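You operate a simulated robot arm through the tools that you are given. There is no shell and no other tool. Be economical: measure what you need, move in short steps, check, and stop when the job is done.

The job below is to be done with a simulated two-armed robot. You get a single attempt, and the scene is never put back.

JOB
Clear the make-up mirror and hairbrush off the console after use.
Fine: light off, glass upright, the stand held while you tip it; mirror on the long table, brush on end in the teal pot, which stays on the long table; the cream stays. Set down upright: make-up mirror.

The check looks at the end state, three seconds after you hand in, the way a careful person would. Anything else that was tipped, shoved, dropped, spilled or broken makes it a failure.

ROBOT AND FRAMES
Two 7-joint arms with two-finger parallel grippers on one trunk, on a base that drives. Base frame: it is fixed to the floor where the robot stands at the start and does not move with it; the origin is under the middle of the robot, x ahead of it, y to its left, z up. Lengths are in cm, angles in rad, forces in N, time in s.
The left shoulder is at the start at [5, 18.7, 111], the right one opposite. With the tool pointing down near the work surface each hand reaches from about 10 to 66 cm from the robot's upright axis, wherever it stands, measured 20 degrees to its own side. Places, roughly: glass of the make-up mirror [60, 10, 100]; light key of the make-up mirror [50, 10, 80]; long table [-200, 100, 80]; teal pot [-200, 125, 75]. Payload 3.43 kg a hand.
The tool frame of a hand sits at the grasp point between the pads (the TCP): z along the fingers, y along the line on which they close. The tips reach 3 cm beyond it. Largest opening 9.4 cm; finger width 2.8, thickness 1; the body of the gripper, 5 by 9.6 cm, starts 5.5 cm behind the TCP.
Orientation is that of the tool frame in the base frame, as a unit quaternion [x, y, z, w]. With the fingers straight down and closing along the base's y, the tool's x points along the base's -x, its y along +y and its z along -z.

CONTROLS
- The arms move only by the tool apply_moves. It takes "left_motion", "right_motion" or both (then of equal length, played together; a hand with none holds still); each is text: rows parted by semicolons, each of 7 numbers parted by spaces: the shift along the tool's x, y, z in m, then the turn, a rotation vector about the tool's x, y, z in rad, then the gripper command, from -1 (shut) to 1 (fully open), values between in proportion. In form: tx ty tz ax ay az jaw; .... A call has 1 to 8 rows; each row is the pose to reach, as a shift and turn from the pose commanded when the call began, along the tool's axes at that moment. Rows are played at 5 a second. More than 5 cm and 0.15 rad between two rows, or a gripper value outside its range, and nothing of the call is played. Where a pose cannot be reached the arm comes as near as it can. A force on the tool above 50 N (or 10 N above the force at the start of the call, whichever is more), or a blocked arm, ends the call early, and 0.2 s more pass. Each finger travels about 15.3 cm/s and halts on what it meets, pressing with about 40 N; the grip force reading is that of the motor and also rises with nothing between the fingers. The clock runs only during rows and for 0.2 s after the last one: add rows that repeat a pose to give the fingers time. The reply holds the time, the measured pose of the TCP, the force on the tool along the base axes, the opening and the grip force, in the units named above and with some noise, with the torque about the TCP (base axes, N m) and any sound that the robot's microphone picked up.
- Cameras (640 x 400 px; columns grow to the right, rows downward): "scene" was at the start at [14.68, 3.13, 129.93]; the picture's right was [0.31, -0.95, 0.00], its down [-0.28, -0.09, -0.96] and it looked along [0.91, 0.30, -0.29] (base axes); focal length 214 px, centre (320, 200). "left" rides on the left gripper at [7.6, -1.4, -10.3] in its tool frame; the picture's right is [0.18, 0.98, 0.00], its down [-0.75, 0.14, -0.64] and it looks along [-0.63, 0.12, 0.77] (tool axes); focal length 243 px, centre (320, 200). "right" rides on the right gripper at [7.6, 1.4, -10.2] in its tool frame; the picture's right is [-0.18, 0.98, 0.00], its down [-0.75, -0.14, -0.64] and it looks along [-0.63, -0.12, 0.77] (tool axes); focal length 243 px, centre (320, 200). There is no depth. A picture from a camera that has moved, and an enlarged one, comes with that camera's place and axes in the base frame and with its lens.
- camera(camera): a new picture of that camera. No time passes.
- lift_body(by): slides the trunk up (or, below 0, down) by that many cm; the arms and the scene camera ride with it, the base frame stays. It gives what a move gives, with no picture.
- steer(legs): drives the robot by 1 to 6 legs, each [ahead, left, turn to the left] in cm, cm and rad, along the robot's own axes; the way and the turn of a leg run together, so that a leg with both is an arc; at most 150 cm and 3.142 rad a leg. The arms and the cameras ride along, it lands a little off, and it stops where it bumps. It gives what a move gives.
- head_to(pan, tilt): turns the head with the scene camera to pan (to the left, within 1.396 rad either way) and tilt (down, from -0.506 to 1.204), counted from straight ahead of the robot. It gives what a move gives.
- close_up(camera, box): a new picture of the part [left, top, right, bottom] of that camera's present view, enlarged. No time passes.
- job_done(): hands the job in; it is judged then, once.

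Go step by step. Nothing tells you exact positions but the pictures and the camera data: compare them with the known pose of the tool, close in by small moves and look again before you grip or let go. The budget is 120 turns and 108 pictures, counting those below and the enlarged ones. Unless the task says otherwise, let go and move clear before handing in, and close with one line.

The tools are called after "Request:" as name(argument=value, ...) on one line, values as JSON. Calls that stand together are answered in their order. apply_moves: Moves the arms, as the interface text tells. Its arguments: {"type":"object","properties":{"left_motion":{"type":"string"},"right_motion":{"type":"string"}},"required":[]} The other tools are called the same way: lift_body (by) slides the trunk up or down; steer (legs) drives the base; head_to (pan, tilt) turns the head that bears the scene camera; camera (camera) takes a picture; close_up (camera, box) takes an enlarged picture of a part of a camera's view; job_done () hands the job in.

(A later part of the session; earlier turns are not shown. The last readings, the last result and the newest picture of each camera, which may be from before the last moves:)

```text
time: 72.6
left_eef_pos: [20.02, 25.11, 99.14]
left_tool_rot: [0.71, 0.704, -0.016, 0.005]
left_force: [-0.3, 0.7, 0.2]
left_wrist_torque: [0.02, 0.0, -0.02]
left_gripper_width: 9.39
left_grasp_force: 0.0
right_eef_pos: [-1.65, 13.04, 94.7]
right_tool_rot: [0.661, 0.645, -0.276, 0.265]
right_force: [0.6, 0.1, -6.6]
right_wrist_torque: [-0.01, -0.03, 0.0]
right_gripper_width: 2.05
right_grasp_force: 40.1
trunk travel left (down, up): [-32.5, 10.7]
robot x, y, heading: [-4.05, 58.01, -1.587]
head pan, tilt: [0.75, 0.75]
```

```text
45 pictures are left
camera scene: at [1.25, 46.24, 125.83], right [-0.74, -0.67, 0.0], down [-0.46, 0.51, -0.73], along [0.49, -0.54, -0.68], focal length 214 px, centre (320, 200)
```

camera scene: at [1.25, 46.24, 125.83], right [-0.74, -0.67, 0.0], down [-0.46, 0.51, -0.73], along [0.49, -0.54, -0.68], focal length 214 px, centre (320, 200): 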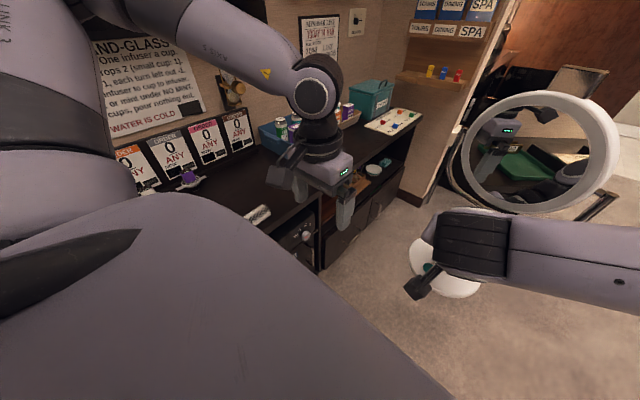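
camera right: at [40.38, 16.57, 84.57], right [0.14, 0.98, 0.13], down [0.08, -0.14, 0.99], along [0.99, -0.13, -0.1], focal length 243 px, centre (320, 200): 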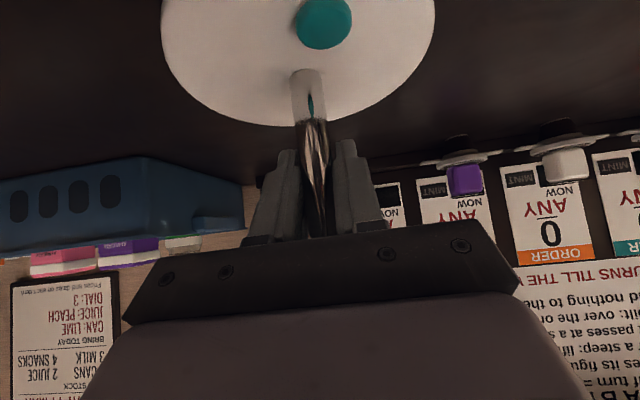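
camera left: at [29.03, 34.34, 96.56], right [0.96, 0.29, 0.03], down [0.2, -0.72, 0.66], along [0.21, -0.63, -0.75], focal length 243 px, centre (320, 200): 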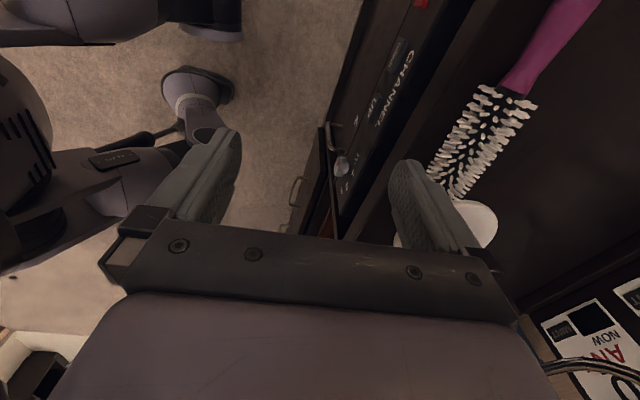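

I sidestep 8 cm more toward the console and use the left hand camera to find the brush.

Request:
steer(legs=[[0, 8, 0]])

Request:
apply_moves(left_motion="0.01 0.02 0 0 0 0 1; 0.02 0.05 0.01 0 0 0 1; 0.03 0.08 0.02 0 0 0 1; 0.04 0.11 0.03 0 0 0 1; 0.05 0.13 0.04 0 0 0 1; 0.06 0.15 0.05 0 0 0 1; 0.06 0.16 0.06 0 0 0 1; 0.06 0.16 0.06 0 0 0 1")

Request:
camera(camera="left")

```text
time: 74.0
left_eef_pos: [28.01, 25.18, 99.28]
left_tool_rot: [0.709, 0.705, -0.017, 0.005]
left_force: [0.4, -0.4, 1.2]
left_wrist_torque: [-0.03, -0.01, -0.02]
left_gripper_width: 9.42
left_grasp_force: 0.0
right_eef_pos: [6.41, 12.9, 94.59]
right_tool_rot: [0.66, 0.647, -0.274, 0.265]
right_force: [0.8, -0.1, -7.3]
right_wrist_torque: [-0.04, 0.02, -0.01]
right_gripper_width: 2.06
right_grasp_force: 40.3
trunk travel left (down, up): [-32.5, 10.7]
robot x, y, heading: [4.04, 58.1, -1.586]
head pan, tilt: [0.75, 0.75]
```

```text
time: 75.8
left_eef_pos: [43.84, 31.01, 92.74]
left_tool_rot: [0.709, 0.705, -0.017, 0.006]
left_force: [-0.4, 0.6, -0.1]
left_wrist_torque: [0.02, -0.01, -0.01]
left_gripper_width: 9.41
left_grasp_force: 0.0
right_eef_pos: [6.34, 12.89, 94.59]
right_tool_rot: [0.66, 0.647, -0.274, 0.265]
right_force: [-0.4, -0.1, -5.9]
right_wrist_torque: [-0.01, 0.02, 0.0]
right_gripper_width: 2.06
right_grasp_force: 40.0
trunk travel left (down, up): [-32.5, 10.7]
robot x, y, heading: [3.85, 57.91, -1.581]
head pan, tilt: [0.75, 0.75]
```

```text
44 pictures are left
camera left: at [42.77, 38.76, 102.75], right [0.98, 0.18, -0.02], down [0.15, -0.73, 0.66], along [0.1, -0.66, -0.75], focal length 243 px, centre (320, 200)
```

left: 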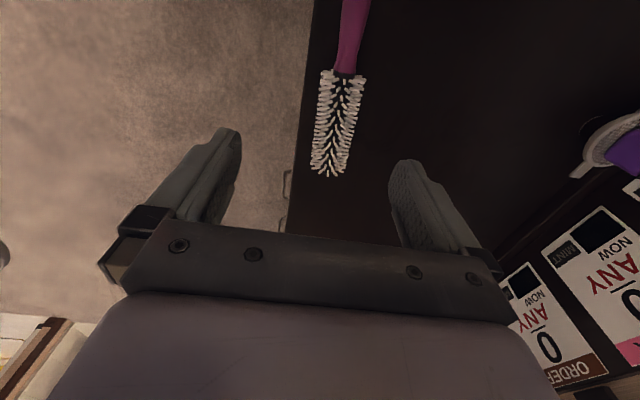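

The brush lies along y at x≈46, bristles from y≈21 to 32.6. I descend over it, jaws open, to grip the head near the handle joint.

Request:
apply_moves(left_motion="-0.001 0.008 0.02 0 0 0 1; -0.002 0.016 0.045 0 0 0 1; -0.004 0.0227 0.07 0 0 0 1; -0.005 0.0227 0.095 0 0 0 1; -0.0056 0.0227 0.11 0 0 0 1; -0.0056 0.0227 0.11 0 0 0 1")

Request:
camera(camera="left")

```text
time: 77.2
left_eef_pos: [46.1, 29.88, 81.78]
left_tool_rot: [0.709, 0.705, -0.016, 0.005]
left_force: [0.0, -0.2, -0.4]
left_wrist_torque: [0.02, 0.0, -0.02]
left_gripper_width: 9.39
left_grasp_force: 0.0
right_eef_pos: [6.22, 12.94, 94.62]
right_tool_rot: [0.66, 0.647, -0.274, 0.265]
right_force: [-0.5, -0.6, -6.5]
right_wrist_torque: [0.01, -0.04, 0.04]
right_gripper_width: 2.06
right_grasp_force: 40.3
trunk travel left (down, up): [-32.5, 10.7]
robot x, y, heading: [3.75, 58.13, -1.579]
head pan, tilt: [0.75, 0.75]
```

```text
43 pictures are left
camera left: at [44.82, 37.73, 91.75], right [0.98, 0.18, -0.02], down [0.15, -0.73, 0.66], along [0.1, -0.66, -0.75], focal length 243 px, centre (320, 200)
```

left: 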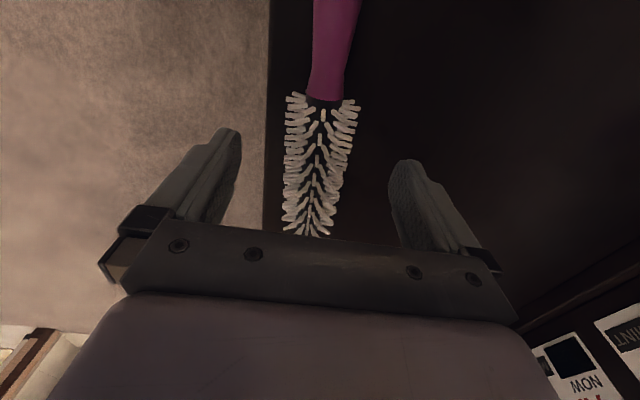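

Well centred between the jaws. Descending the last 2.3 cm and closing.

Request:
apply_moves(left_motion="0 -0.002 0.012 0 0 0 1; 0.0005 -0.003 0.023 0 0 0 1; 0.0005 -0.003 0.023 0 0 0 0.5; 0.0005 -0.003 0.023 0 0 0 0; 0.0005 -0.003 0.023 0 0 0 -0.5; 0.0005 -0.003 0.023 0 0 0 -1; 0.0005 -0.003 0.023 0 0 0 -1")

Request:
camera(camera="left")

```text
time: 78.8
left_eef_pos: [45.65, 29.8, 79.45]
left_tool_rot: [0.71, 0.704, -0.017, 0.005]
left_force: [-0.2, 0.2, -0.3]
left_wrist_torque: [-0.07, 0.01, -0.01]
left_gripper_width: 4.07
left_grasp_force: 39.6
right_eef_pos: [6.38, 12.87, 94.5]
right_tool_rot: [0.66, 0.647, -0.274, 0.265]
right_force: [-0.6, 0.2, -6.1]
right_wrist_torque: [-0.02, 0.04, 0.02]
right_gripper_width: 2.06
right_grasp_force: 40.2
trunk travel left (down, up): [-32.5, 10.7]
robot x, y, heading: [3.58, 58.06, -1.582]
head pan, tilt: [0.75, 0.75]
```

```text
42 pictures are left
camera left: at [44.46, 37.66, 89.46], right [0.98, 0.18, -0.02], down [0.15, -0.73, 0.66], along [0.1, -0.66, -0.75], focal length 243 px, centre (320, 200)
```

left: 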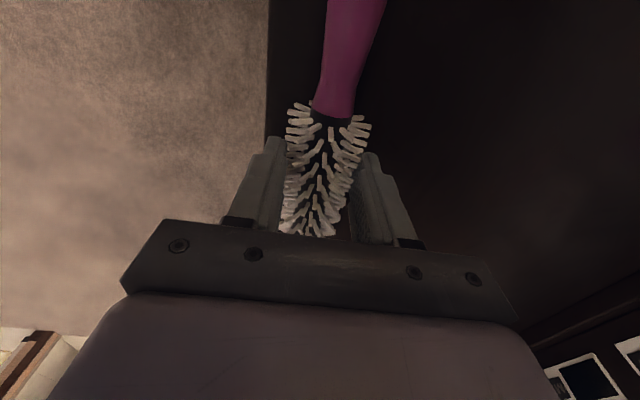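

Brush gripped (4.1 cm). Lifting it straight up and bringing it in.

Request:
apply_moves(left_motion="0 0 -0.02 0 0 0 -1; 0 0 -0.045 0 0 0 -1; 0 -0.01 -0.075 0 0 0 -1; 0 -0.03 -0.105 0 0 0 -1; 0 -0.06 -0.135 0 0 0 -1; 0 -0.095 -0.16 0 0 0 -1; 0 -0.13 -0.18 0 0 0 -1; 0 -0.16 -0.19 0 0 0 -1")

Request:
steer(legs=[[0, -30, 0]])

Request:
camera(camera="left")

```text
time: 80.6
left_eef_pos: [30.14, 30.56, 98.68]
left_tool_rot: [0.709, 0.705, -0.016, 0.005]
left_force: [-0.2, -0.5, -1.8]
left_wrist_torque: [0.01, 0.01, 0.0]
left_gripper_width: 4.1
left_grasp_force: 39.8
right_eef_pos: [6.38, 12.92, 94.69]
right_tool_rot: [0.661, 0.647, -0.274, 0.265]
right_force: [-0.5, 0.5, -5.7]
right_wrist_torque: [-0.02, -0.04, 0.0]
right_gripper_width: 2.04
right_grasp_force: 40.6
trunk travel left (down, up): [-32.5, 10.7]
robot x, y, heading: [3.71, 57.72, -1.583]
head pan, tilt: [0.75, 0.75]
```

```text
time: 83.8
left_eef_pos: [-0.17, 30.91, 98.74]
left_tool_rot: [0.71, 0.704, -0.017, 0.006]
left_force: [-0.8, 0.4, -0.2]
left_wrist_torque: [-0.03, 0.03, 0.02]
left_gripper_width: 4.09
left_grasp_force: 39.7
right_eef_pos: [-24.0, 13.32, 94.71]
right_tool_rot: [0.661, 0.646, -0.275, 0.265]
right_force: [0.7, 0.4, -6.2]
right_wrist_torque: [0.01, 0.0, -0.01]
right_gripper_width: 2.09
right_grasp_force: 40.1
trunk travel left (down, up): [-32.5, 10.7]
robot x, y, heading: [-26.51, 58.14, -1.58]
head pan, tilt: [0.75, 0.75]
```

```text
41 pictures are left
camera left: at [-1.4, 38.73, 108.76], right [0.98, 0.18, -0.02], down [0.15, -0.73, 0.66], along [0.1, -0.66, -0.75], focal length 243 px, centre (320, 200)
```

left: 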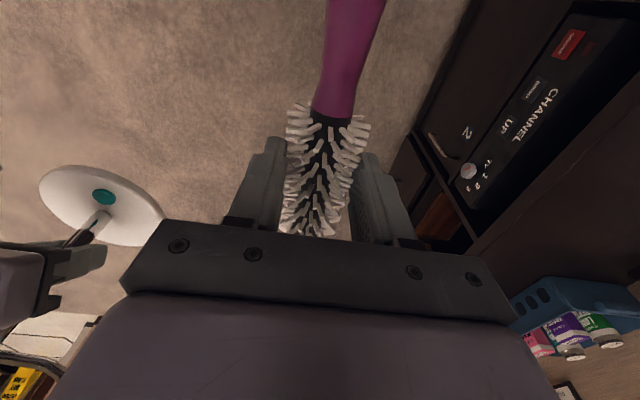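

Both items are secure. Turning to face -x and looking toward the long table.

Request:
steer(legs=[[0, 0, -1.56]])

Request:
head_to(pan=-0.2, tilt=0.3)

Request:
camera(camera="scene")

```text
time: 88.0
left_eef_pos: [-53.56, 31.31, 98.69]
left_tool_rot: [1.0, 0.007, -0.016, -0.009]
left_force: [-0.2, 0.3, -0.4]
left_wrist_torque: [-0.02, 0.05, 0.01]
left_gripper_width: 4.08
left_grasp_force: 39.8
right_eef_pos: [-71.55, 54.81, 94.49]
right_tool_rot: [0.924, 0.001, -0.382, -0.002]
right_force: [0.1, -0.4, -6.1]
right_wrist_torque: [-0.02, 0.02, -0.02]
right_gripper_width: 2.07
right_grasp_force: 40.2
trunk travel left (down, up): [-32.5, 10.7]
robot x, y, heading: [-26.6, 58.28, -3.131]
head pan, tilt: [0.75, 0.75]
```

```text
time: 89.2
left_eef_pos: [-53.49, 31.27, 98.71]
left_tool_rot: [1.0, 0.008, -0.016, -0.008]
left_force: [0.6, 0.3, -1.9]
left_wrist_torque: [0.01, 0.01, 0.02]
left_gripper_width: 4.04
left_grasp_force: 39.7
right_eef_pos: [-71.55, 54.76, 94.54]
right_tool_rot: [0.925, 0.0, -0.38, -0.003]
right_force: [-0.4, 1.3, -6.3]
right_wrist_torque: [-0.04, -0.02, 0.01]
right_gripper_width: 2.07
right_grasp_force: 40.1
trunk travel left (down, up): [-32.5, 10.7]
robot x, y, heading: [-26.4, 58.49, -3.132]
head pan, tilt: [-0.201, 0.3]
```

```text
40 pictures are left
camera scene: at [-41.73, 60.24, 129.86], right [0.19, 0.98, 0.0], down [0.29, -0.06, -0.95], along [-0.94, 0.18, -0.3], focal length 214 px, centre (320, 200)
```

scene: 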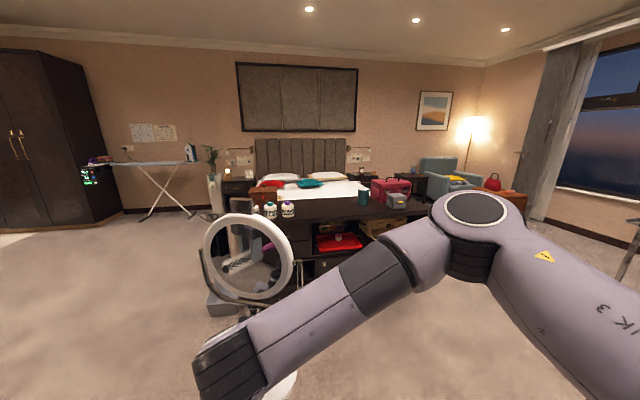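

The long table is ahead with bottles at its left, the teal pot in the middle-right and a pink case beyond. Zooming in.

Request:
close_up(camera="scene", box=[230, 160, 440, 270])

```text
3.05 times, centred on (335, 215) of scene
camera zoom: at [-41.73, 60.24, 129.86], right [0.19, 0.98, 0.0], down [0.29, -0.06, -0.95], along [-0.94, 0.18, -0.3], focal length 654 px, centre (274, 154)
```

zoom: 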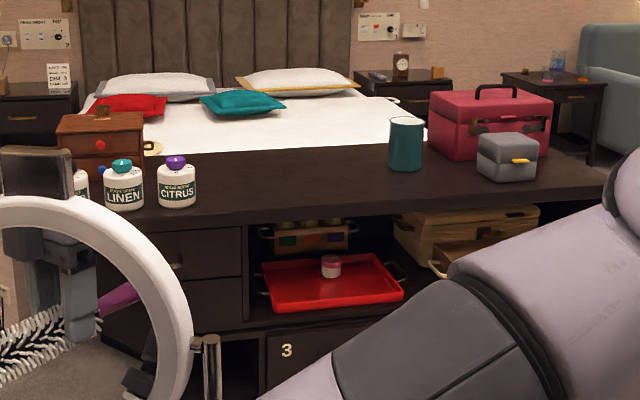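

Pot: about 9 cm wide, 12 cm tall, at about (-195, 124). Free table lies between the bottles (y≈65) and the pot, so the mirror goes near y≈97. Driving closer.

Request:
steer(legs=[[0, -42, 0], [90, 0, 0]])

Request:
head_to(pan=-0.1, tilt=0.65)

Request:
camera(camera="scene")

```text
time: 97.7
left_eef_pos: [-143.67, 72.09, 98.78]
left_tool_rot: [1.0, 0.004, -0.015, -0.009]
left_force: [-0.7, 1.0, -0.3]
left_wrist_torque: [0.02, 0.0, 0.01]
left_gripper_width: 4.08
left_grasp_force: 40.2
right_eef_pos: [-161.52, 95.71, 94.66]
right_tool_rot: [0.925, -0.003, -0.381, -0.003]
right_force: [-0.5, -0.5, -6.5]
right_wrist_torque: [-0.01, -0.01, -0.02]
right_gripper_width: 2.06
right_grasp_force: 39.9
trunk travel left (down, up): [-32.5, 10.7]
robot x, y, heading: [-116.99, 98.93, -3.137]
head pan, tilt: [-0.201, 0.3]
```

```text
time: 98.5
left_eef_pos: [-143.71, 72.08, 98.88]
left_tool_rot: [1.0, 0.004, -0.015, -0.009]
left_force: [-0.1, -0.4, -1.6]
left_wrist_torque: [0.0, -0.03, -0.01]
left_gripper_width: 4.07
left_grasp_force: 40.1
right_eef_pos: [-161.52, 95.55, 94.58]
right_tool_rot: [0.924, -0.003, -0.382, -0.004]
right_force: [0.7, -0.5, -6.4]
right_wrist_torque: [-0.03, -0.01, 0.02]
right_gripper_width: 2.05
right_grasp_force: 40.2
trunk travel left (down, up): [-32.5, 10.7]
robot x, y, heading: [-116.7, 98.84, -3.139]
head pan, tilt: [-0.099, 0.649]
```

```text
38 pictures are left
camera scene: at [-131.14, 99.95, 126.69], right [0.1, 1.0, 0.0], down [0.6, -0.06, -0.8], along [-0.79, 0.08, -0.6], focal length 214 px, centre (320, 200)
```

scene: 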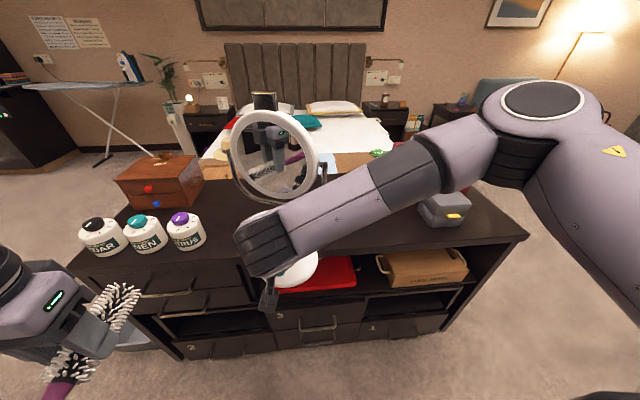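

Table front edge is at x≈-171. I drive 13 cm more, extend the right arm over the free area and lower to about 3 cm above the top.

Request:
steer(legs=[[13, 0, 0]])

Request:
apply_moves(right_motion="-0.006 0 0.008 0 0 0 -1; -0.02 0 0.025 0 0 0 -1; -0.035 0 0.045 0 0 0 -1; -0.05 0 0.065 0 0 0 -1; -0.055 0 0.085 0 0 0 -1; -0.045 0 0.11 0 0 0 -1; -0.032 0 0.132 0 0 0 -1; -0.021 0 0.1485 0 0 0 -1")

Request:
camera(camera="right")

Request:
camera(camera="scene")

```text
time: 99.8
left_eef_pos: [-156.8, 72.08, 98.72]
left_tool_rot: [1.0, 0.003, -0.016, -0.009]
left_force: [-0.7, -0.9, -1.2]
left_wrist_torque: [0.01, 0.02, 0.01]
left_gripper_width: 4.09
left_grasp_force: 39.5
right_eef_pos: [-174.76, 95.56, 94.5]
right_tool_rot: [0.925, -0.004, -0.381, -0.005]
right_force: [-0.8, 0.0, -6.6]
right_wrist_torque: [0.0, 0.02, 0.0]
right_gripper_width: 2.08
right_grasp_force: 40.0
trunk travel left (down, up): [-32.5, 10.7]
robot x, y, heading: [-129.79, 99.17, -3.137]
head pan, tilt: [-0.099, 0.649]
```

```text
time: 101.6
left_eef_pos: [-156.73, 72.02, 98.8]
left_tool_rot: [1.0, 0.003, -0.016, -0.008]
left_force: [-0.1, 0.4, -0.7]
left_wrist_torque: [0.01, 0.02, -0.04]
left_gripper_width: 4.06
left_grasp_force: 40.1
right_eef_pos: [-186.71, 95.84, 85.38]
right_tool_rot: [0.924, -0.003, -0.381, -0.004]
right_force: [-0.8, -0.1, -6.3]
right_wrist_torque: [-0.02, -0.01, 0.0]
right_gripper_width: 2.05
right_grasp_force: 40.3
trunk travel left (down, up): [-32.5, 10.7]
robot x, y, heading: [-129.74, 98.53, -3.139]
head pan, tilt: [-0.099, 0.649]
```

```text
37 pictures are left
camera right: at [-174.06, 94.26, 87.36], right [-0.14, -0.98, 0.12], down [-0.08, 0.14, 0.99], along [-0.99, 0.13, -0.1], focal length 243 px, centre (320, 200)
```

right: 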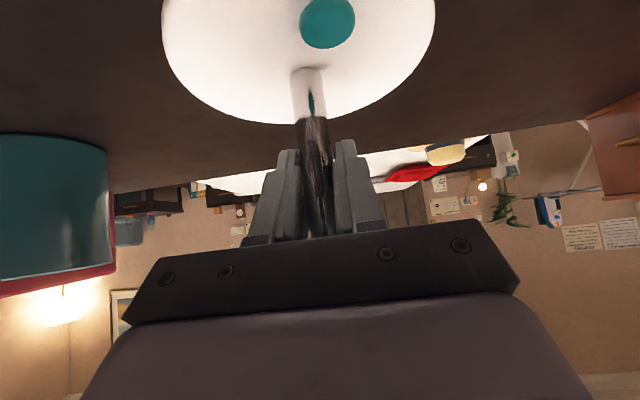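

```text
36 pictures are left
camera scene: at [-144.31, 99.94, 126.68], right [0.1, 1.0, 0.0], down [0.6, -0.06, -0.8], along [-0.79, 0.08, -0.61], focal length 214 px, centre (320, 200)
```

scene: 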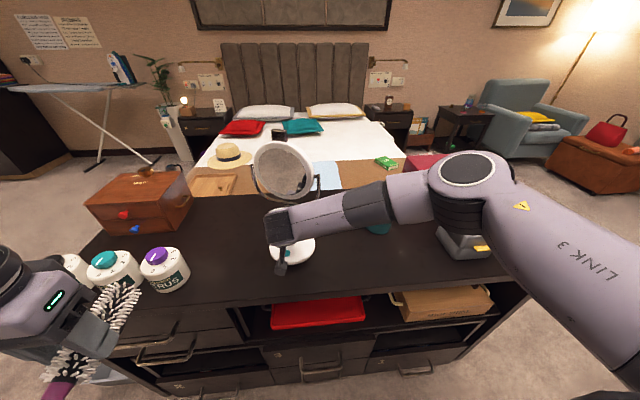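

Clear space under the mirror base. Lowering slowly, watching the supported weight (6.3 N) come off.

Request:
apply_moves(right_motion="0.006 0 0.006 0 0 0 -1; 0.012 0 0.012 0 0 0 -1; 0.016 0 0.016 0 0 0 -1; 0.018 0 0.018 0 0 0 -1; 0.0195 0 0.0195 0 0 0 -1; 0.0205 0 0.0205 0 0 0 -1; 0.0205 0 0.0205 0 0 0 -1")

Request:
close_up(camera="scene", box=[230, 120, 350, 290])

```text
time: 103.2
left_eef_pos: [-156.56, 72.11, 98.88]
left_tool_rot: [1.0, 0.004, -0.018, -0.008]
left_force: [-0.4, 0.2, -0.4]
left_wrist_torque: [0.03, 0.02, 0.0]
left_gripper_width: 4.04
left_grasp_force: 40.1
right_eef_pos: [-186.6, 95.88, 83.1]
right_tool_rot: [0.923, -0.005, -0.385, -0.005]
right_force: [4.7, 0.0, 30.9]
right_wrist_torque: [-0.02, 0.14, 0.02]
right_gripper_width: 2.1
right_grasp_force: 39.6
trunk travel left (down, up): [-32.5, 10.7]
robot x, y, heading: [-129.77, 99.26, -3.142]
head pan, tilt: [-0.099, 0.649]
```

```text
2.35 times, centred on (290, 205) of scene
camera zoom: at [-143.92, 99.96, 126.75], right [0.1, 1.0, 0.0], down [0.6, -0.06, -0.8], along [-0.79, 0.08, -0.6], focal length 505 px, centre (391, 188)
```

zoom: 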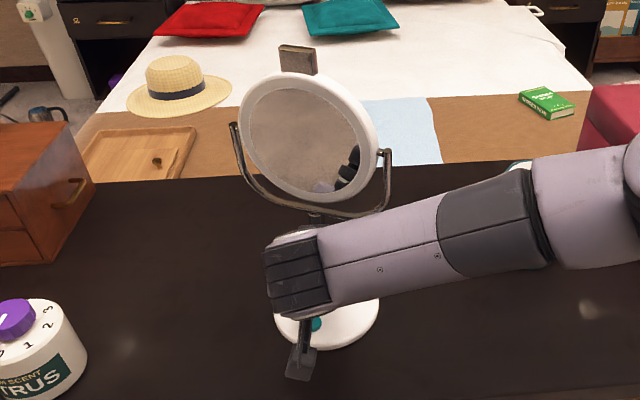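

Base is down (table about 0.6 cm higher than the console). I ease the downward load, open, and withdraw along the finger axis.

Request:
apply_moves(right_motion="-0.002 0 -0.002 0 0 0 -1; -0.0038 0 -0.0038 0 0 0 -1; -0.0038 0 -0.0038 0 0 0 -1; -0.0038 0 -0.0038 0 0 0 -0.4; -0.0038 0 -0.0038 0 0 0 0; -0.0038 0 -0.0038 0 0 0 0.4; -0.0038 0 -0.0038 0 0 0 0.4")

Request:
camera(camera="right")

```text
time: 104.8
left_eef_pos: [-156.64, 72.07, 98.75]
left_tool_rot: [1.0, 0.004, -0.016, -0.008]
left_force: [0.7, -0.2, -0.7]
left_wrist_torque: [-0.02, 0.01, 0.0]
left_gripper_width: 4.08
left_grasp_force: 40.4
right_eef_pos: [-186.66, 95.86, 83.15]
right_tool_rot: [0.925, -0.004, -0.381, -0.004]
right_force: [-0.7, -0.3, -0.5]
right_wrist_torque: [0.02, 0.0, -0.01]
right_gripper_width: 6.58
right_grasp_force: 0.0
trunk travel left (down, up): [-32.5, 10.7]
robot x, y, heading: [-129.65, 98.9, -3.14]
head pan, tilt: [-0.099, 0.649]
```

```text
34 pictures are left
camera right: at [-174.01, 94.34, 85.07], right [-0.14, -0.98, 0.12], down [-0.08, 0.14, 0.99], along [-0.99, 0.13, -0.1], focal length 243 px, centre (320, 200)
```

right: 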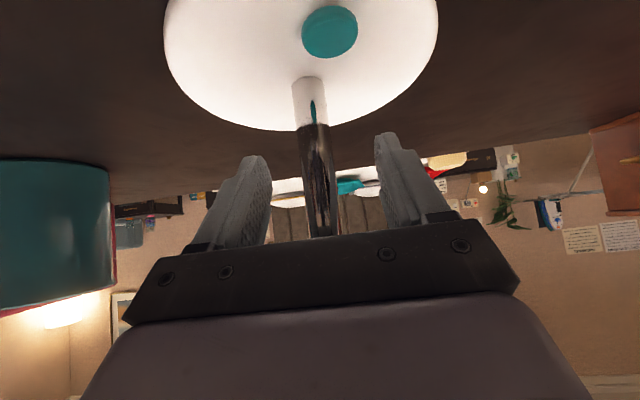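

Released. Withdrawing the right hand back and up.

Request:
apply_moves(right_motion="0 0 -0.02 0 0 0 0.4; 0 0 -0.05 0 0 0 0.4; 0 0 -0.085 0 0 0 0.4; 0 0 -0.12 0 0 0 0.4; 0 0 -0.16 0 0 0 0.4; 0 0 -0.2 0 0 0 0.4; 0.01 0 -0.23 0 0 0 0.4; 0.02 0 -0.25 0 0 0 0.4")

Request:
steer(legs=[[-15, 0, 0], [0, -52, 0]])

Request:
head_to(pan=0.55, tilt=0.35)

Request:
camera(camera="scene")

```text
time: 106.6
left_eef_pos: [-156.73, 72.05, 98.78]
left_tool_rot: [1.0, 0.004, -0.016, -0.009]
left_force: [0.2, 0.4, 0.0]
left_wrist_torque: [0.03, 0.04, 0.0]
left_gripper_width: 4.1
left_grasp_force: 39.8
right_eef_pos: [-167.34, 95.56, 99.55]
right_tool_rot: [0.924, -0.004, -0.382, -0.005]
right_force: [0.7, -0.4, -0.4]
right_wrist_torque: [0.01, 0.0, -0.01]
right_gripper_width: 6.57
right_grasp_force: 0.0
trunk travel left (down, up): [-32.5, 10.7]
robot x, y, heading: [-129.96, 98.86, -3.14]
head pan, tilt: [-0.099, 0.649]
```

```text
time: 112.6
left_eef_pos: [-141.82, 123.48, 98.9]
left_tool_rot: [1.0, 0.01, -0.016, -0.008]
left_force: [-0.6, -0.5, -0.6]
left_wrist_torque: [-0.01, 0.03, -0.01]
left_gripper_width: 4.07
left_grasp_force: 40.4
right_eef_pos: [-152.77, 146.68, 99.45]
right_tool_rot: [0.925, 0.004, -0.381, -0.001]
right_force: [0.3, 0.9, 0.5]
right_wrist_torque: [0.01, -0.02, 0.0]
right_gripper_width: 6.6
right_grasp_force: 0.1
trunk travel left (down, up): [-32.5, 10.7]
robot x, y, heading: [-115.1, 150.49, -3.129]
head pan, tilt: [-0.099, 0.649]
```

```text
time: 113.7
left_eef_pos: [-141.76, 123.47, 98.67]
left_tool_rot: [1.0, 0.009, -0.016, -0.009]
left_force: [-0.3, 0.3, -1.3]
left_wrist_torque: [0.01, 0.03, -0.01]
left_gripper_width: 4.07
left_grasp_force: 40.0
right_eef_pos: [-152.75, 146.75, 99.43]
right_tool_rot: [0.924, 0.004, -0.381, -0.001]
right_force: [-1.1, -0.1, 0.2]
right_wrist_torque: [-0.01, 0.0, 0.03]
right_gripper_width: 6.57
right_grasp_force: 0.1
trunk travel left (down, up): [-32.5, 10.7]
robot x, y, heading: [-115.05, 150.48, -3.126]
head pan, tilt: [0.55, 0.351]
```

```text
33 pictures are left
camera scene: at [-128.89, 145.77, 129.4], right [-0.54, 0.84, 0.0], down [0.29, 0.18, -0.94], along [-0.79, -0.5, -0.34], focal length 214 px, centre (320, 200)
```

scene: 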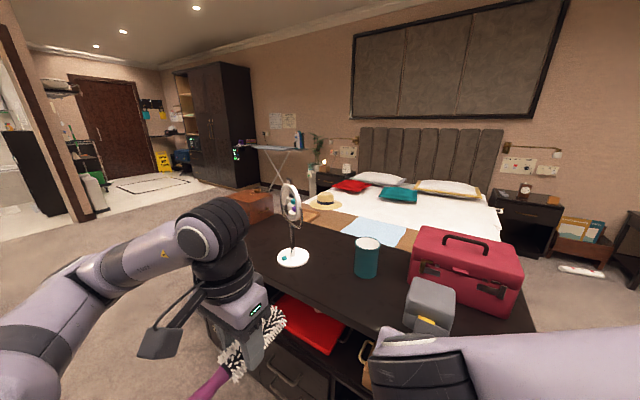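

Now the mirror shows nearly edge-on. Zooming for the glass tilt.

Request:
close_up(camera="scene", box=[250, 170, 340, 280])

```text
3.64 times, centred on (295, 225) of scene
camera zoom: at [-128.89, 145.77, 129.4], right [-0.54, 0.84, 0.0], down [0.29, 0.18, -0.94], along [-0.79, -0.5, -0.34], focal length 780 px, centre (411, 109)
```

zoom: 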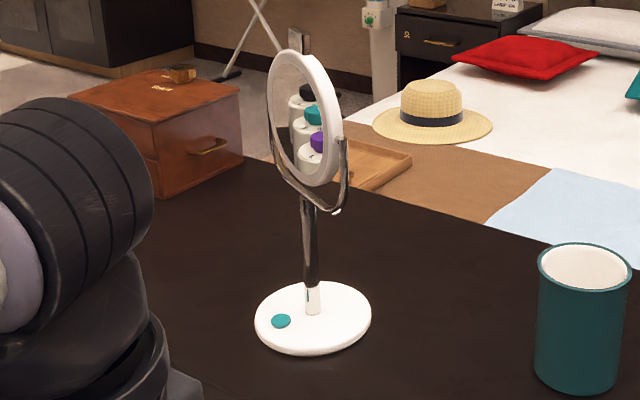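

From this side the glass is within about 2° of vertical, and the mirror stands well. Pot comes out at (-196, 124), rim z≈87.6. Now I pitch the left hand so the brush hangs handle down, and pull the right hand in and up.

Request:
apply_moves(left_motion="-0.003 0 -0.01 0 -0.08 0 -1; -0.01 0 -0.02 0 -0.2 0 -1; -0.018 0 -0.032 0 -0.33 0 -1; -0.026 0 -0.045 0 -0.46 0 -1; -0.035 0 -0.058 0 -0.59 0 -1; -0.044 0 -0.07 0 -0.72 0 -1; -0.052 0 -0.08 0 -0.85 0 -1; -0.06 0 -0.09 0 -0.98 0 -1", right_motion="-0.001 0 -0.008 0 0 0 0; -0.003 0 -0.02 0 0 0 -0.5; -0.005 0 -0.04 0 0 0 -0.5; -0.007 0 -0.06 0 0 0 -0.5; -0.009 0 -0.08 0 0 0 -0.5; -0.011 0 -0.1 0 0 0 -0.5; -0.013 0 -0.115 0 0 0 -0.5; -0.014 0 -0.127 0 0 0 -0.5")

```text
time: 115.5
left_eef_pos: [-154.16, 122.11, 112.73]
left_tool_rot: [0.874, 0.013, -0.485, -0.003]
left_force: [-0.3, 0.0, -1.2]
left_wrist_torque: [-0.05, 0.02, 0.04]
left_gripper_width: 4.07
left_grasp_force: 39.9
left hand out of reach, approached as far as the arm can: row 1, 2, 3, 4, 5, 6, 7, 8
right_eef_pos: [-144.78, 146.66, 109.38]
right_tool_rot: [0.924, 0.004, -0.381, -0.002]
right_force: [-0.1, -0.6, -0.6]
right_wrist_torque: [-0.03, 0.01, -0.02]
right_gripper_width: 2.35
right_grasp_force: 0.1
trunk travel left (down, up): [-32.5, 10.7]
robot x, y, heading: [-115.44, 150.53, -3.127]
head pan, tilt: [0.55, 0.351]
```

Request:
apply_moves(left_motion="-0.002 0 0.005 0 -0.08 0 -1; -0.004 0 0.012 0 -0.18 0 -1; -0.007 0 0.02 0 -0.29 0 -1; -0.01 0 0.03 0 -0.4 0 -1; -0.013 0 0.039 0 -0.5 0 -1; -0.013 0 0.039 0 -0.55 0 -1; -0.013 0 0.039 0 -0.55 0 -1")

Request:
head_to(pan=0.3, tilt=0.45)

Request:
camera(camera="scene")

```text
time: 117.0
left_eef_pos: [-160.17, 121.47, 112.13]
left_tool_rot: [0.744, 0.013, -0.668, 0.0]
left_force: [-0.3, 0.5, -0.9]
left_wrist_torque: [0.04, -0.06, 0.02]
left_gripper_width: 4.08
left_grasp_force: 40.3
left hand out of reach, approached as far as the arm can: row 1, 2, 3, 4, 5, 6, 7
right_eef_pos: [-144.78, 146.7, 109.35]
right_tool_rot: [0.925, 0.003, -0.381, -0.001]
right_force: [0.7, -0.5, 0.3]
right_wrist_torque: [0.0, -0.01, 0.0]
right_gripper_width: 2.37
right_grasp_force: 0.0
trunk travel left (down, up): [-32.5, 10.7]
robot x, y, heading: [-115.2, 150.63, -3.128]
head pan, tilt: [0.55, 0.351]
```

```text
time: 117.8
left_eef_pos: [-160.14, 121.44, 112.16]
left_tool_rot: [0.744, 0.014, -0.668, 0.001]
left_force: [-0.1, -0.1, -1.2]
left_wrist_torque: [-0.02, -0.04, 0.0]
left_gripper_width: 4.05
left_grasp_force: 39.6
right_eef_pos: [-144.72, 146.62, 109.34]
right_tool_rot: [0.924, 0.003, -0.381, -0.002]
right_force: [-1.3, -0.1, 0.9]
right_wrist_torque: [0.04, -0.04, -0.01]
right_gripper_width: 2.36
right_grasp_force: 0.1
trunk travel left (down, up): [-32.5, 10.7]
robot x, y, heading: [-114.92, 150.73, -3.122]
head pan, tilt: [0.3, 0.45]
```

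```text
31 pictures are left
camera scene: at [-129.76, 147.89, 128.48], right [-0.31, 0.95, 0.0], down [0.41, 0.14, -0.9], along [-0.86, -0.28, -0.44], focal length 214 px, centre (320, 200)
```

scene: 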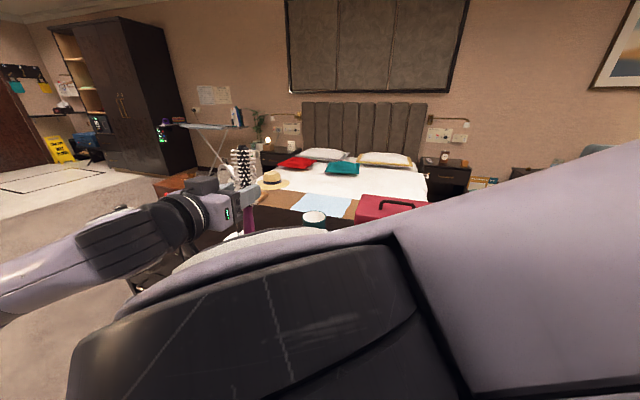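

The brush hangs vertically, handle down. I move the right arm out of the head's view and drive 16 cm closer.

Request:
apply_moves(right_motion="0.008 -0.02 0.008 0 0 0 -0.5; 0.018 -0.05 0.018 0 0 0 -0.5; 0.03 -0.08 0.03 0 0 0 -0.5; 0.042 -0.11 0.042 0 0 0 -0.5; 0.055 -0.14 0.055 0 0 0 -0.5; 0.064 -0.16 0.064 0 0 0 -0.5")

Request:
steer(legs=[[16, -2.5, 0]])

Request:
camera(camera="scene")

Request:
camera(camera="left")

```text
time: 119.2
left_eef_pos: [-160.16, 121.55, 112.16]
left_tool_rot: [0.745, 0.014, -0.667, 0.001]
left_force: [-0.2, -0.5, -1.5]
left_wrist_torque: [0.01, 0.0, 0.02]
left_gripper_width: 4.08
left_grasp_force: 40.1
right_eef_pos: [-147.61, 158.87, 101.27]
right_tool_rot: [0.924, 0.005, -0.382, -0.002]
right_force: [0.8, -0.2, -0.3]
right_wrist_torque: [0.02, -0.01, 0.01]
right_gripper_width: 2.34
right_grasp_force: 0.1
right hand out of reach, approached as far as the arm can: row 5, 6
trunk travel left (down, up): [-32.5, 10.7]
robot x, y, heading: [-114.88, 150.46, -3.126]
head pan, tilt: [0.3, 0.45]
```

```text
time: 120.7
left_eef_pos: [-176.1, 123.81, 112.16]
left_tool_rot: [0.745, 0.013, -0.667, 0.0]
left_force: [-0.4, 0.1, -0.9]
left_wrist_torque: [0.03, -0.02, -0.01]
left_gripper_width: 4.09
left_grasp_force: 39.4
right_eef_pos: [-163.81, 161.26, 101.37]
right_tool_rot: [0.924, 0.003, -0.381, -0.002]
right_force: [-0.3, 0.3, 0.0]
right_wrist_torque: [-0.02, 0.04, 0.01]
right_gripper_width: 2.36
right_grasp_force: 0.1
trunk travel left (down, up): [-32.5, 10.7]
robot x, y, heading: [-131.0, 152.92, -3.128]
head pan, tilt: [0.3, 0.45]
```

```text
30 pictures are left
camera scene: at [-145.84, 150.2, 128.47], right [-0.31, 0.95, 0.0], down [0.41, 0.14, -0.9], along [-0.86, -0.28, -0.44], focal length 214 px, centre (320, 200)
```

scene: 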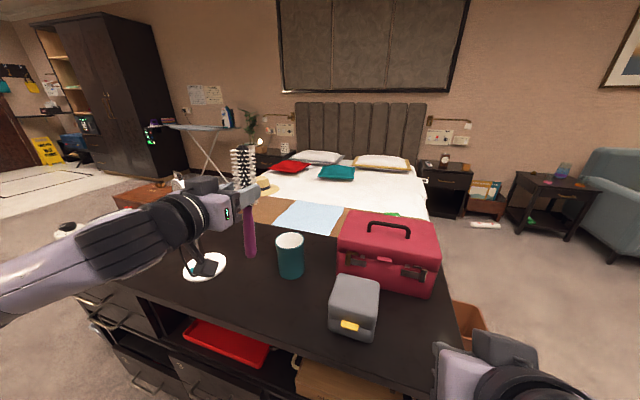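

```text
29 pictures are left
camera left: at [-165.14, 125.43, 105.71], right [0.04, -0.98, -0.2], down [0.56, -0.14, 0.82], along [-0.83, -0.14, 0.54], focal length 243 px, centre (320, 200)
```

left: 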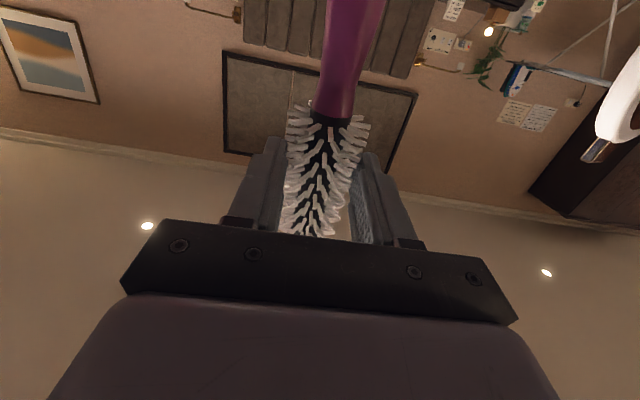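

Handle end is about 10 cm above the rim height and 19 cm short of the pot. Driving 10 cm and extending the arm the rest, levelling the hand fully.

Request:
steer(legs=[[10, 0, 0]])

Request:
apply_moves(left_motion="-0.001 0 0.015 0 -0.02 0 -1; -0.003 0 0.03 0 -0.045 0 -1; -0.005 0 0.05 0 -0.07 0 -1; -0.007 0 0.065 0 -0.09 0 -1; -0.0082 0 0.0765 0 -0.105 0 -1; -0.0082 0 0.0765 0 -0.105 0 -1")

Request:
close_up(camera="scene", box=[180, 120, 360, 320])

```text
time: 121.6
left_eef_pos: [-179.32, 123.76, 112.14]
left_tool_rot: [0.745, 0.014, -0.667, 0.001]
left_force: [1.8, 0.0, -1.4]
left_wrist_torque: [-0.01, -0.02, 0.02]
left_gripper_width: 4.08
left_grasp_force: 40.4
right_eef_pos: [-166.89, 161.22, 101.25]
right_tool_rot: [0.925, 0.002, -0.38, -0.002]
right_force: [0.9, -0.4, 0.9]
right_wrist_torque: [0.04, 0.02, 0.01]
right_gripper_width: 2.32
right_grasp_force: 0.1
trunk travel left (down, up): [-32.5, 10.7]
robot x, y, heading: [-134.61, 153.0, -3.129]
head pan, tilt: [0.3, 0.45]
stopped in leg 1: the robot was blocked; the commanded pose is now the measured one
```

```text
time: 123.0
left_eef_pos: [-182.67, 120.76, 111.81]
left_tool_rot: [0.713, 0.008, -0.701, -0.003]
left_force: [0.5, 0.4, -0.7]
left_wrist_torque: [0.03, -0.03, 0.01]
left_gripper_width: 4.08
left_grasp_force: 39.6
left hand out of reach, approached as far as the arm can: row 1, 2, 3, 4, 5, 6
right_eef_pos: [-166.95, 161.18, 101.27]
right_tool_rot: [0.925, 0.001, -0.381, -0.003]
right_force: [0.3, -1.0, -0.1]
right_wrist_torque: [0.02, -0.01, -0.02]
right_gripper_width: 2.34
right_grasp_force: 0.1
trunk travel left (down, up): [-32.5, 10.7]
robot x, y, heading: [-134.46, 153.24, -3.126]
head pan, tilt: [0.3, 0.45]
```

```text
2.00 times, centred on (270, 220) of scene
camera zoom: at [-148.98, 150.12, 128.48], right [-0.31, 0.95, 0.0], down [0.41, 0.14, -0.9], along [-0.86, -0.28, -0.44], focal length 429 px, centre (420, 160)
```

zoom: 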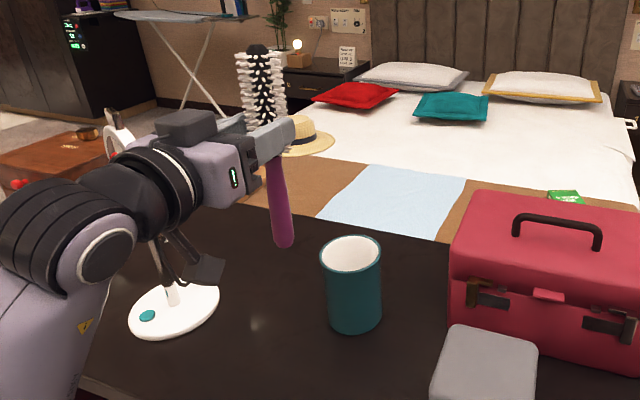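

The base touched the table's front (36 cm is its limit), and the straight-ahead level hand stalls. Backing off 1 cm, then trying the extension with the hand yawed to the right, which suits this arm better.

Request:
steer(legs=[[-1, 0, 0]])

Request:
apply_moves(left_motion="0 -0.003 0.01 0.08 0 0 -1; 0 -0.007 0.025 0.17 0 0 -1; 0 -0.012 0.04 0.26 0 0 -1; 0 -0.017 0.055 0.35 0 0 -1; 0 -0.022 0.07 0.44 0 0 -1; 0 -0.027 0.085 0.5 0 0 -1; 0 -0.032 0.1 0.5 0 0 -1; 0 -0.035 0.113 0.5 0 0 -1")

Request:
camera(camera="scene")

```text
time: 123.8
left_eef_pos: [-181.69, 120.87, 111.78]
left_tool_rot: [0.713, 0.008, -0.701, -0.003]
left_force: [-0.3, -0.3, -0.8]
left_wrist_torque: [-0.02, -0.05, -0.02]
left_gripper_width: 4.09
left_grasp_force: 39.4
right_eef_pos: [-166.02, 161.26, 101.24]
right_tool_rot: [0.924, 0.002, -0.381, -0.003]
right_force: [-0.4, 0.7, 0.4]
right_wrist_torque: [0.02, 0.01, -0.02]
right_gripper_width: 2.36
right_grasp_force: 0.1
trunk travel left (down, up): [-32.5, 10.7]
robot x, y, heading: [-133.84, 152.71, -3.125]
head pan, tilt: [0.3, 0.45]
```

```text
time: 125.5
left_eef_pos: [-193.14, 124.17, 111.54]
left_tool_rot: [0.69, -0.165, -0.682, -0.179]
left_force: [-0.3, 0.5, -0.8]
left_wrist_torque: [0.01, -0.02, -0.01]
left_gripper_width: 4.08
left_grasp_force: 40.0
right_eef_pos: [-166.0, 161.27, 101.25]
right_tool_rot: [0.925, 0.001, -0.381, -0.003]
right_force: [-0.5, 0.6, -0.2]
right_wrist_torque: [0.0, -0.01, 0.01]
right_gripper_width: 2.36
right_grasp_force: 0.0
trunk travel left (down, up): [-32.5, 10.7]
robot x, y, heading: [-133.3, 153.07, -3.122]
head pan, tilt: [0.3, 0.45]
```

```text
27 pictures are left
camera scene: at [-148.03, 150.17, 128.48], right [-0.31, 0.95, 0.0], down [0.41, 0.14, -0.9], along [-0.86, -0.28, -0.44], focal length 214 px, centre (320, 200)
```

scene: 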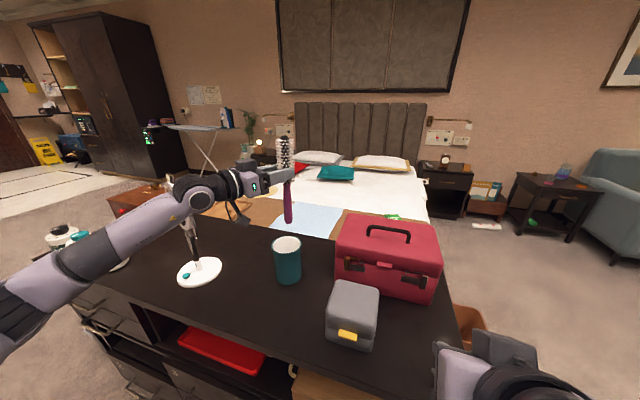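

That works: the brush hangs over the pot. By both the arm pose and the picture its lower end is about 1.2 cm short in x and 1.4 cm off in y; correcting and lowering 6 cm.

Request:
apply_moves(left_motion="0 0.009 0.002 0 0 0 -1; 0.01 0.018 0.004 0 0 0 -1; 0.03 0.018 0.004 0 0 0 -1; 0.05 0.018 0.004 0 0 0 -1; 0.06 0.018 0.004 0 0 0 -1; 0.06 0.018 0.004 0 0 0 -1")

Request:
close_up(camera="scene", box=[160, 120, 340, 300])

```text
time: 127.0
left_eef_pos: [-194.23, 122.93, 105.55]
left_tool_rot: [0.69, -0.166, -0.681, -0.18]
left_force: [-0.2, 1.1, -1.4]
left_wrist_torque: [-0.01, -0.05, -0.02]
left_gripper_width: 4.05
left_grasp_force: 40.1
right_eef_pos: [-166.16, 161.27, 101.21]
right_tool_rot: [0.924, 0.002, -0.382, -0.002]
right_force: [0.3, -0.7, -0.1]
right_wrist_torque: [-0.03, -0.01, -0.04]
right_gripper_width: 2.38
right_grasp_force: 0.1
trunk travel left (down, up): [-32.5, 10.7]
robot x, y, heading: [-133.37, 152.87, -3.128]
head pan, tilt: [0.3, 0.45]
```

```text
2.22 times, centred on (250, 210) of scene
camera zoom: at [-148.03, 150.17, 128.48], right [-0.31, 0.95, 0.0], down [0.41, 0.14, -0.9], along [-0.86, -0.28, -0.44], focal length 477 px, centre (476, 178)
```

zoom: 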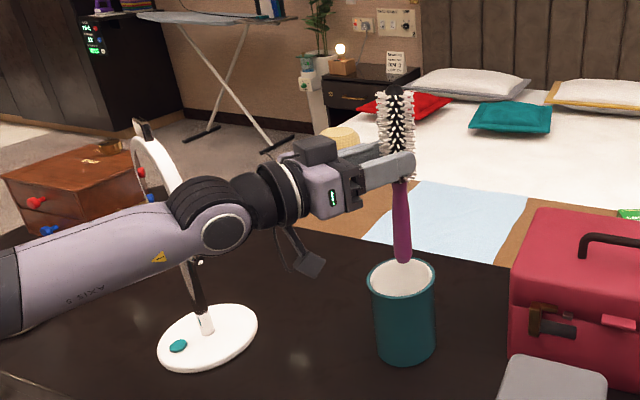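

The brush end is over the opening, but the forearm is rather close to the mirror glass. I turn the hand back straighter about the brush axis to swing the forearm away before lowering.

Request:
apply_moves(left_motion="0 -0.0015 0 -0.08 0 0 -1; 0 -0.003 0.0005 -0.17 0 0 -1; 0 -0.0045 0.0008 -0.26 0 0 -1; 0 -0.005 0.0008 -0.33 0 0 -1; 0 -0.005 0.0008 -0.33 0 0 -1")

Request:
close_up(camera="scene", box=[160, 120, 340, 300])

```text
time: 128.2
left_eef_pos: [-194.05, 123.44, 105.47]
left_tool_rot: [0.71, -0.051, -0.699, -0.064]
left_force: [0.2, 0.3, -0.3]
left_wrist_torque: [-0.01, 0.02, 0.03]
left_gripper_width: 4.1
left_grasp_force: 39.8
right_eef_pos: [-166.07, 161.27, 101.14]
right_tool_rot: [0.925, 0.002, -0.381, -0.002]
right_force: [0.0, 1.1, 1.0]
right_wrist_torque: [0.03, -0.01, -0.03]
right_gripper_width: 2.36
right_grasp_force: 0.1
trunk travel left (down, up): [-32.5, 10.7]
robot x, y, heading: [-133.39, 153.03, -3.128]
head pan, tilt: [0.3, 0.45]
```

```text
2.22 times, centred on (250, 210) of scene
camera zoom: at [-148.03, 150.17, 128.48], right [-0.31, 0.95, 0.0], down [0.41, 0.14, -0.9], along [-0.86, -0.28, -0.44], focal length 477 px, centre (476, 178)
```

zoom: 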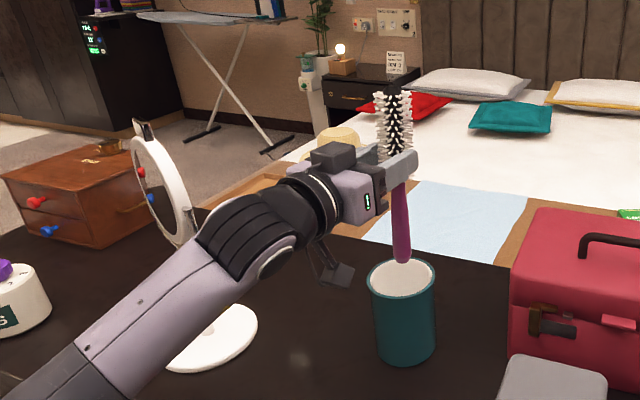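

Good clearance now, and the handle end is within 1 cm of the pot's axis. Lowering 7 cm into the pot, then checking.

Request:
apply_moves(left_motion="0.004 0.004 0.004 0 0 0 -1; 0.015 0.005 0.004 0 0 0 -1; 0.03 0.0055 0.005 0 0 0 -1; 0.045 0.006 0.005 0 0 0 -1; 0.06 0.006 0.005 0 0 0 -1; 0.07 0.006 0.005 0 0 0 -1; 0.07 0.006 0.005 0 0 0 -1")

Request:
camera(camera="scene")

```text
time: 129.8
left_eef_pos: [-194.4, 123.0, 98.65]
left_tool_rot: [0.709, -0.052, -0.7, -0.063]
left_force: [0.2, -0.3, -0.9]
left_wrist_torque: [0.03, -0.01, -0.01]
left_gripper_width: 4.06
left_grasp_force: 39.5
right_eef_pos: [-166.05, 161.22, 101.31]
right_tool_rot: [0.925, 0.001, -0.381, -0.003]
right_force: [-0.2, -0.8, 0.3]
right_wrist_torque: [0.0, 0.03, 0.01]
right_gripper_width: 2.33
right_grasp_force: 0.0
trunk travel left (down, up): [-32.5, 10.7]
robot x, y, heading: [-133.35, 152.57, -3.13]
head pan, tilt: [0.3, 0.45]
```

```text
24 pictures are left
camera scene: at [-148.03, 150.17, 128.48], right [-0.31, 0.95, 0.0], down [0.41, 0.14, -0.9], along [-0.86, -0.28, -0.44], focal length 214 px, centre (320, 200)
```

scene: 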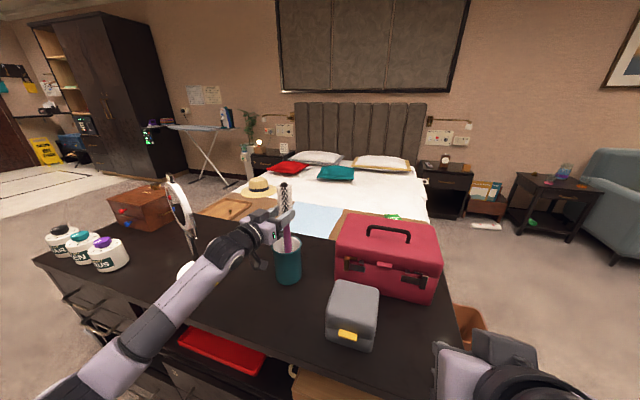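

The handle is inside the pot; the forearm clears the table edge by about 6 cm. Lowering 4.5 cm more.

Request:
apply_moves(left_motion="0.01 0.0003 0.0003 0 0 0 -1; 0.02 0.0006 0.0006 0 0 0 -1; 0.03 0.001 0.001 0 0 0 -1; 0.04 0.001 0.001 0 0 0 -1; 0.045 0.001 0.001 0 0 0 -1; 0.045 0.001 0.001 0 0 0 -1")

Request:
close_up(camera="scene", box=[40, 150, 340, 400])

```text
time: 131.2
left_eef_pos: [-194.49, 123.0, 93.95]
left_tool_rot: [0.71, -0.051, -0.7, -0.063]
left_force: [0.8, 1.0, -0.3]
left_wrist_torque: [0.04, -0.06, -0.03]
left_gripper_width: 4.06
left_grasp_force: 39.7
right_eef_pos: [-166.02, 161.15, 101.16]
right_tool_rot: [0.924, 0.001, -0.382, -0.003]
right_force: [0.8, -0.3, -0.2]
right_wrist_torque: [0.0, -0.01, -0.01]
right_gripper_width: 2.35
right_grasp_force: 0.0
trunk travel left (down, up): [-32.5, 10.7]
robot x, y, heading: [-133.43, 153.33, -3.125]
head pan, tilt: [0.3, 0.45]
```

```text
1.60 times, centred on (190, 275) of scene
camera zoom: at [-148.01, 150.18, 128.48], right [-0.31, 0.95, 0.0], down [0.41, 0.14, -0.9], along [-0.86, -0.28, -0.44], focal length 343 px, centre (528, 80)
```

zoom: 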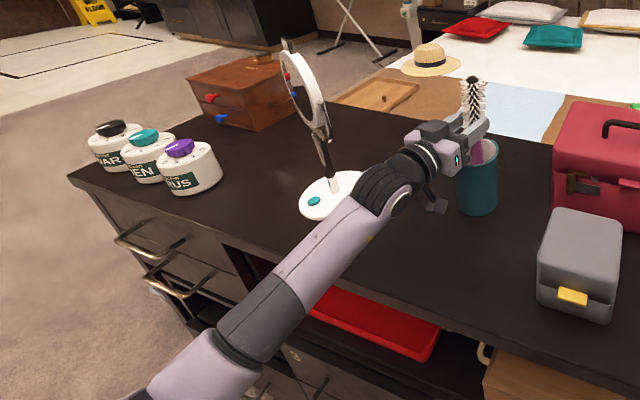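

Everything clear. Lowering another 1.7 cm to near the pot floor.

Request:
apply_moves(left_motion="0.006 0 0 0 0 0 -1; 0.012 0.0003 0.0003 0 0 0 -1; 0.017 0.0003 0.0003 0 0 0 -1; 0.017 0.0003 0.0003 0 0 0 -1")

Request:
close_up(camera="scene", box=[220, 160, 340, 300])

```text
time: 132.2
left_eef_pos: [-194.47, 123.14, 92.25]
left_tool_rot: [0.71, -0.051, -0.7, -0.063]
left_force: [0.9, -0.1, -0.6]
left_wrist_torque: [0.02, -0.06, 0.0]
left_gripper_width: 4.08
left_grasp_force: 40.5
right_eef_pos: [-166.03, 161.38, 101.24]
right_tool_rot: [0.925, 0.001, -0.381, -0.004]
right_force: [-0.5, -1.0, 0.2]
right_wrist_torque: [0.0, 0.03, -0.03]
right_gripper_width: 2.35
right_grasp_force: 0.0
trunk travel left (down, up): [-32.5, 10.7]
robot x, y, heading: [-133.3, 152.97, -3.127]
head pan, tilt: [0.3, 0.45]
```

```text
2.86 times, centred on (280, 230) of scene
camera zoom: at [-148.01, 150.17, 128.48], right [-0.31, 0.95, 0.0], down [0.41, 0.14, -0.9], along [-0.86, -0.28, -0.44], focal length 613 px, centre (434, 114)
```

zoom: 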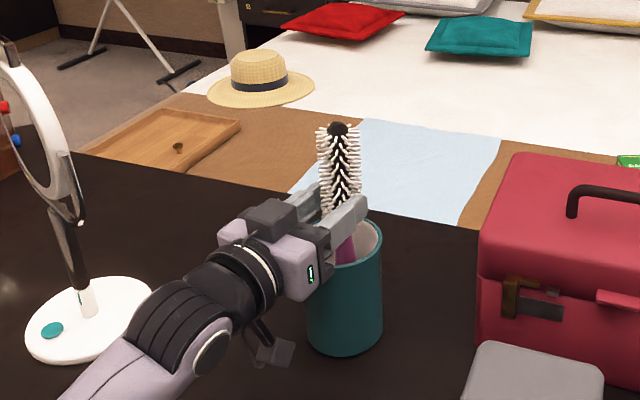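

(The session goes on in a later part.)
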